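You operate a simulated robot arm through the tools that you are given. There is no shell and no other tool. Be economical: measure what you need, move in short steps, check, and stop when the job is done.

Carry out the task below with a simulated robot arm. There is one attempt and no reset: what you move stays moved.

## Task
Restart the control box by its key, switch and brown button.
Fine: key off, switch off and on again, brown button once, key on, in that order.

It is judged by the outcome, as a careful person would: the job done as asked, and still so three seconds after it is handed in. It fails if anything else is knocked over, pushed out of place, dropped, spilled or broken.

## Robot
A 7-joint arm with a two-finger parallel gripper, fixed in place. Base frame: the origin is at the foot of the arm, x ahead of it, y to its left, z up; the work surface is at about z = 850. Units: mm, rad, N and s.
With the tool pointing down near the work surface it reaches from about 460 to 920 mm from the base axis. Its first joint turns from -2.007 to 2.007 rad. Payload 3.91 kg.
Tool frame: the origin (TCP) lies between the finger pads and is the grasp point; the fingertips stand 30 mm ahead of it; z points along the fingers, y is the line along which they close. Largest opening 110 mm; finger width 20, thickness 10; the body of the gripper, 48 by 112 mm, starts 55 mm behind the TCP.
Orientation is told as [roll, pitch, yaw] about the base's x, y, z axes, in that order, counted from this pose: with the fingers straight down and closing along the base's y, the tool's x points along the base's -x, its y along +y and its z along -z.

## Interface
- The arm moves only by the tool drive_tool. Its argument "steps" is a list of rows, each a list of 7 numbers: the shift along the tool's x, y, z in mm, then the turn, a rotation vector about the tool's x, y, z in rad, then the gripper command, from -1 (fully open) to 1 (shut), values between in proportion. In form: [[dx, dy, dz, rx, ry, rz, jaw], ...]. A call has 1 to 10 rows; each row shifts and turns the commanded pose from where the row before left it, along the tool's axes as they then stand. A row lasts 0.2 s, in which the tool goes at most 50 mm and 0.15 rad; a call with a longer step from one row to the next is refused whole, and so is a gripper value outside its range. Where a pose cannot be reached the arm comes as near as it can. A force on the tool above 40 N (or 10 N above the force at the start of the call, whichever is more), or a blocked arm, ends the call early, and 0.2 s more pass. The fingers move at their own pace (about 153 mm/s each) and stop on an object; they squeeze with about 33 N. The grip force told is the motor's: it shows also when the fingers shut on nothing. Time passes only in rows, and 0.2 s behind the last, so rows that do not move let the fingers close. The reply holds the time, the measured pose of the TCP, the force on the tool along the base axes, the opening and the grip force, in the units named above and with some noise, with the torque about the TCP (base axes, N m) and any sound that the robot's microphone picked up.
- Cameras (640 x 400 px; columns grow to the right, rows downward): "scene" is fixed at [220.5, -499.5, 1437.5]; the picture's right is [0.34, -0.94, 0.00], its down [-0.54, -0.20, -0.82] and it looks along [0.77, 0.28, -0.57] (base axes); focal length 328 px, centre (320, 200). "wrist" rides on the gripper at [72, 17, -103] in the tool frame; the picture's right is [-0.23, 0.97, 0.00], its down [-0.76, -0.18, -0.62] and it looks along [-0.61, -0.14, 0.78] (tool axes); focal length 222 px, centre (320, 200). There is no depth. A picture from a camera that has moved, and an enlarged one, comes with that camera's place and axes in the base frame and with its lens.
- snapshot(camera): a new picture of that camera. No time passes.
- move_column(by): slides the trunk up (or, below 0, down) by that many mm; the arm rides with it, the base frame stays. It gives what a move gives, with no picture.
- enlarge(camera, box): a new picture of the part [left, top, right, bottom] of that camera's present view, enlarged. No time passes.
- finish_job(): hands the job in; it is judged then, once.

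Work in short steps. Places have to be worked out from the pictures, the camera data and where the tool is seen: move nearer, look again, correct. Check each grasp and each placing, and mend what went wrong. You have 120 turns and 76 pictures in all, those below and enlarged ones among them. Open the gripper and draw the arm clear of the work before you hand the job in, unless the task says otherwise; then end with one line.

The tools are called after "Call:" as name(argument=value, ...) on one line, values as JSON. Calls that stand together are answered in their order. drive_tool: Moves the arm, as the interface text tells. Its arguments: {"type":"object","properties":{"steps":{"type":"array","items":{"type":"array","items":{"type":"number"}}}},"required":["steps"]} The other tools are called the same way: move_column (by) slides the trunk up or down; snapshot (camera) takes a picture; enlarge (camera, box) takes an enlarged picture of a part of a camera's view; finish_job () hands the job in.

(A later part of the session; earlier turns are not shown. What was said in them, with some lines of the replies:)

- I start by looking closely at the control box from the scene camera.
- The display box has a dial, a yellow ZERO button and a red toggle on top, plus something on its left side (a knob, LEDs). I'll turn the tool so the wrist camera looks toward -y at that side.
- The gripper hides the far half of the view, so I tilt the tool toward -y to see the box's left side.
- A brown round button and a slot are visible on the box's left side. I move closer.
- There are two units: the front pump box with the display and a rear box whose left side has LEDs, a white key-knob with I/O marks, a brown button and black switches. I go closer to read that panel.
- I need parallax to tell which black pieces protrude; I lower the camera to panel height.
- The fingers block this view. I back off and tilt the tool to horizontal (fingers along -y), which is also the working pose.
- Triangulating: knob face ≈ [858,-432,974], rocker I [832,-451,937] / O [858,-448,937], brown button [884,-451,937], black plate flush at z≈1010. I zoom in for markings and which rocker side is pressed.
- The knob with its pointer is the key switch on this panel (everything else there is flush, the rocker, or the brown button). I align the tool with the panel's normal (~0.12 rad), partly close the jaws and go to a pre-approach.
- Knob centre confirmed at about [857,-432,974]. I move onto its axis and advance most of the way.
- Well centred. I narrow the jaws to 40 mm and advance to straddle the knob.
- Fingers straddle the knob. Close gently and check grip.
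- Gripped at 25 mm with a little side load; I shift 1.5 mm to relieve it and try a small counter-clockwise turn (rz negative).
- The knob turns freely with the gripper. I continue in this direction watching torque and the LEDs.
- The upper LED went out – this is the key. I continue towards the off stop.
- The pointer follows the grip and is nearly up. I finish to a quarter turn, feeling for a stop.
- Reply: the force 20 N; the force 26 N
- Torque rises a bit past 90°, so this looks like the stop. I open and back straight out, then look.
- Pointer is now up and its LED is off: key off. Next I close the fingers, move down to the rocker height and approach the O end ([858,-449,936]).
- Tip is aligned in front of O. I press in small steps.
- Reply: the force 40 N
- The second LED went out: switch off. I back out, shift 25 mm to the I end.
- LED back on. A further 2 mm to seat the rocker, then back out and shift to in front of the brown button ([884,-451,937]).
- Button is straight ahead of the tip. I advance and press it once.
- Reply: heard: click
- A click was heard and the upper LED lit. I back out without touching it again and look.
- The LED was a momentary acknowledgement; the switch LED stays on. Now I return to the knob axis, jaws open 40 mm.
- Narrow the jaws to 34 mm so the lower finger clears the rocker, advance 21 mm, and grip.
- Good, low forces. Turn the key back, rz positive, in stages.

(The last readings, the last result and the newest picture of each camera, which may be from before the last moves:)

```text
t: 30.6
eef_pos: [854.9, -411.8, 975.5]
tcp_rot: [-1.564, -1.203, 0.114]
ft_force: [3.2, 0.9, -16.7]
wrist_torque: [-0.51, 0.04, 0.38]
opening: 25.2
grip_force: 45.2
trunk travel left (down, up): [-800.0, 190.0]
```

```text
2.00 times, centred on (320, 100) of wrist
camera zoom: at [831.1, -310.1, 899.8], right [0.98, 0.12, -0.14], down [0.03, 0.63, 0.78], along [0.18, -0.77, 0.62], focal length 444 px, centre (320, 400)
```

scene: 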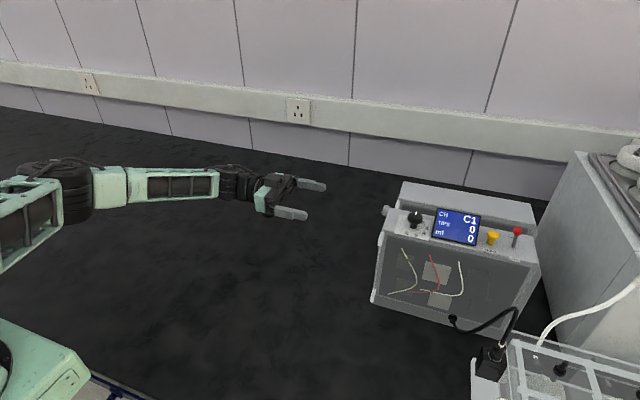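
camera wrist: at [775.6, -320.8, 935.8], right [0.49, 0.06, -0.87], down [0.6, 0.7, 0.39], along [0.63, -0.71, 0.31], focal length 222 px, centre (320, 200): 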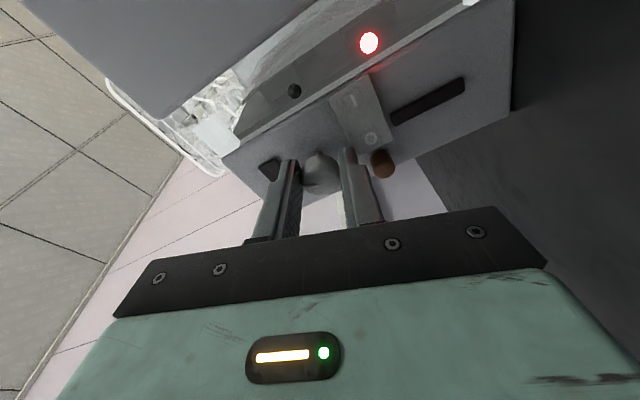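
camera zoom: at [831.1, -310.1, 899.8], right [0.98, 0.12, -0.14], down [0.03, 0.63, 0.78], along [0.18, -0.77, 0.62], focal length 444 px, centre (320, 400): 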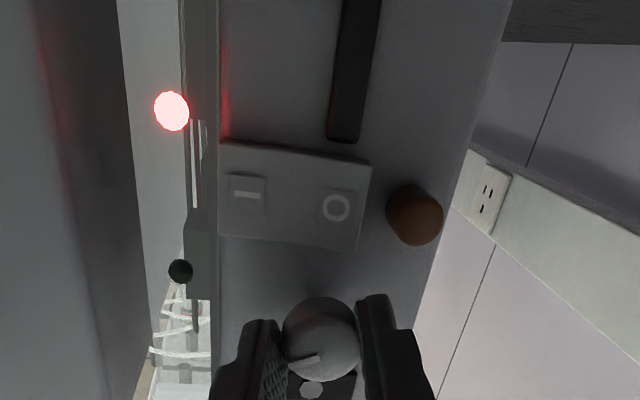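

Turned 1.2 rad; LED not lit yet. Small relief move, then the rest of the quarter turn.

Call:
drive_tool(steps=[[1, 0, 0, 0, 0, 0.1, 0.8], [0, 0, 0, 0, 0, 0.1, 0.8], [0, 0, 0, 0, 0, 0.1, 0.8], [0, 0, 0, 0, 0, 0.1, 0.8]])

Call:
enlarge(camera="wrist", box=[200, 0, 440, 200])

```text
t: 31.6
eef_pos: [854.3, -412.2, 974.6]
tcp_rot: [1.538, -1.54, -2.985]
ft_force: [14.4, -5.6, -5.2]
wrist_torque: [-0.85, 0.02, 0.23]
opening: 25.3
grip_force: 44.5
trunk travel left (down, up): [-800.0, 190.0]
```

```text
2.00 times, centred on (320, 100) of wrist
camera zoom: at [860.4, -306.4, 901.7], right [0.96, 0.12, 0.26], down [-0.28, 0.59, 0.76], along [-0.06, -0.8, 0.6], focal length 444 px, centre (320, 400)
```

zoom: 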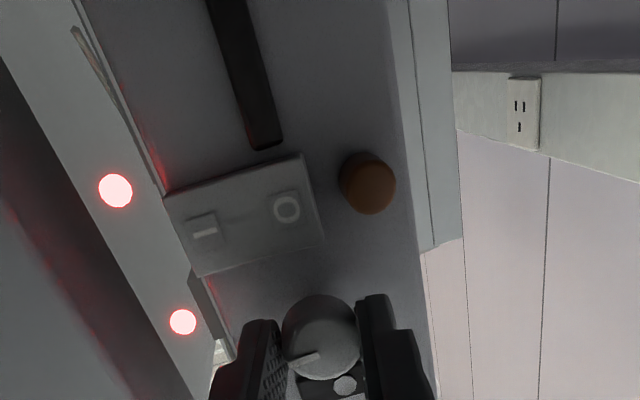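

Both LEDs are lit and the pointer is parallel to the rocker, as originally. Release, back out, and check.

Call:
drive_tool(steps=[[0, 0, 0, 0, 0, 0, 0.45], [0, 0, 0, 0, 0, 0, 0.27], [0, 0, -10, 0, 0, 0, 0.27], [0, 0, -20, 0, 0, 0, 0.27], [0, 0, -40, 0, 0, 0, 0.27], [0, 0, -40, 0, 0, 0, 0.27]])

Call:
enlarge(camera="wrist", box=[200, 0, 400, 180])

Call:
snapshot(camera="scene")

```text
t: 33.0
eef_pos: [841.4, -301.8, 976.8]
tcp_rot: [1.509, -1.539, -2.961]
ft_force: [-0.2, 0.2, 0.2]
wrist_torque: [-0.02, -0.01, -0.04]
opening: 40.3
grip_force: 0.1
trunk travel left (down, up): [-800.0, 190.0]
```

```text
2.22 times, centred on (300, 90) of wrist
camera zoom: at [847.1, -196.8, 902.7], right [0.96, 0.11, 0.26], down [-0.27, 0.59, 0.76], along [-0.07, -0.8, 0.6], focal length 494 px, centre (364, 444)
```

zoom: 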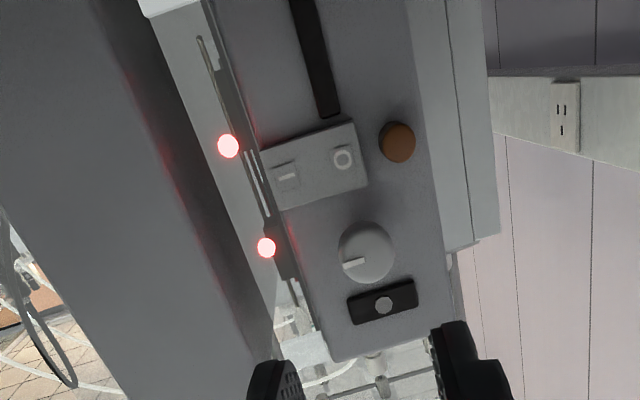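

```text
32 pictures are left
```

scene: 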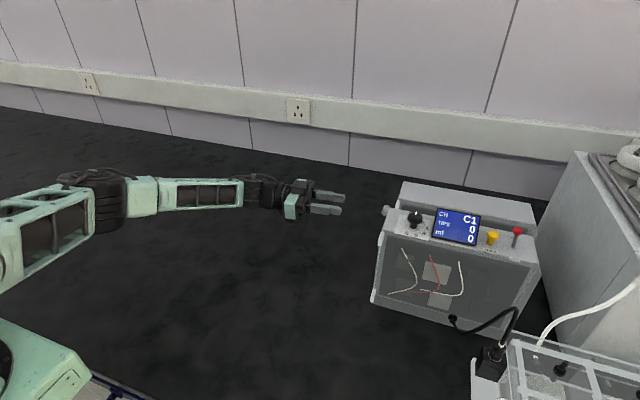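

Both LEDs are on, the key pointer is at its original position, and nothing has moved. I open fully, draw back and hand in.

Call:
drive_tool(steps=[[0, 0, -40, 0, 0, 0, -1], [0, 0, -40, 0, 0, 0, -1], [0, 0, 0, 0, 0, 0, -1]])

Call:
finish_job()

```text
t: 33.8
eef_pos: [832.8, -222.3, 975.2]
tcp_rot: [1.508, -1.541, -2.958]
ft_force: [0.9, -0.4, 0.1]
wrist_torque: [0.02, -0.01, -0.03]
opening: 110.1
grip_force: 0.0
trunk travel left (down, up): [-800.0, 190.0]
```

```text
The job is handed in.
```

The control box was restarted in the order you gave: key off, switch off and on again, brown button once (it clicked), key on. Both LEDs are lit again, nothing else was moved, and the arm is open and clear of the work.
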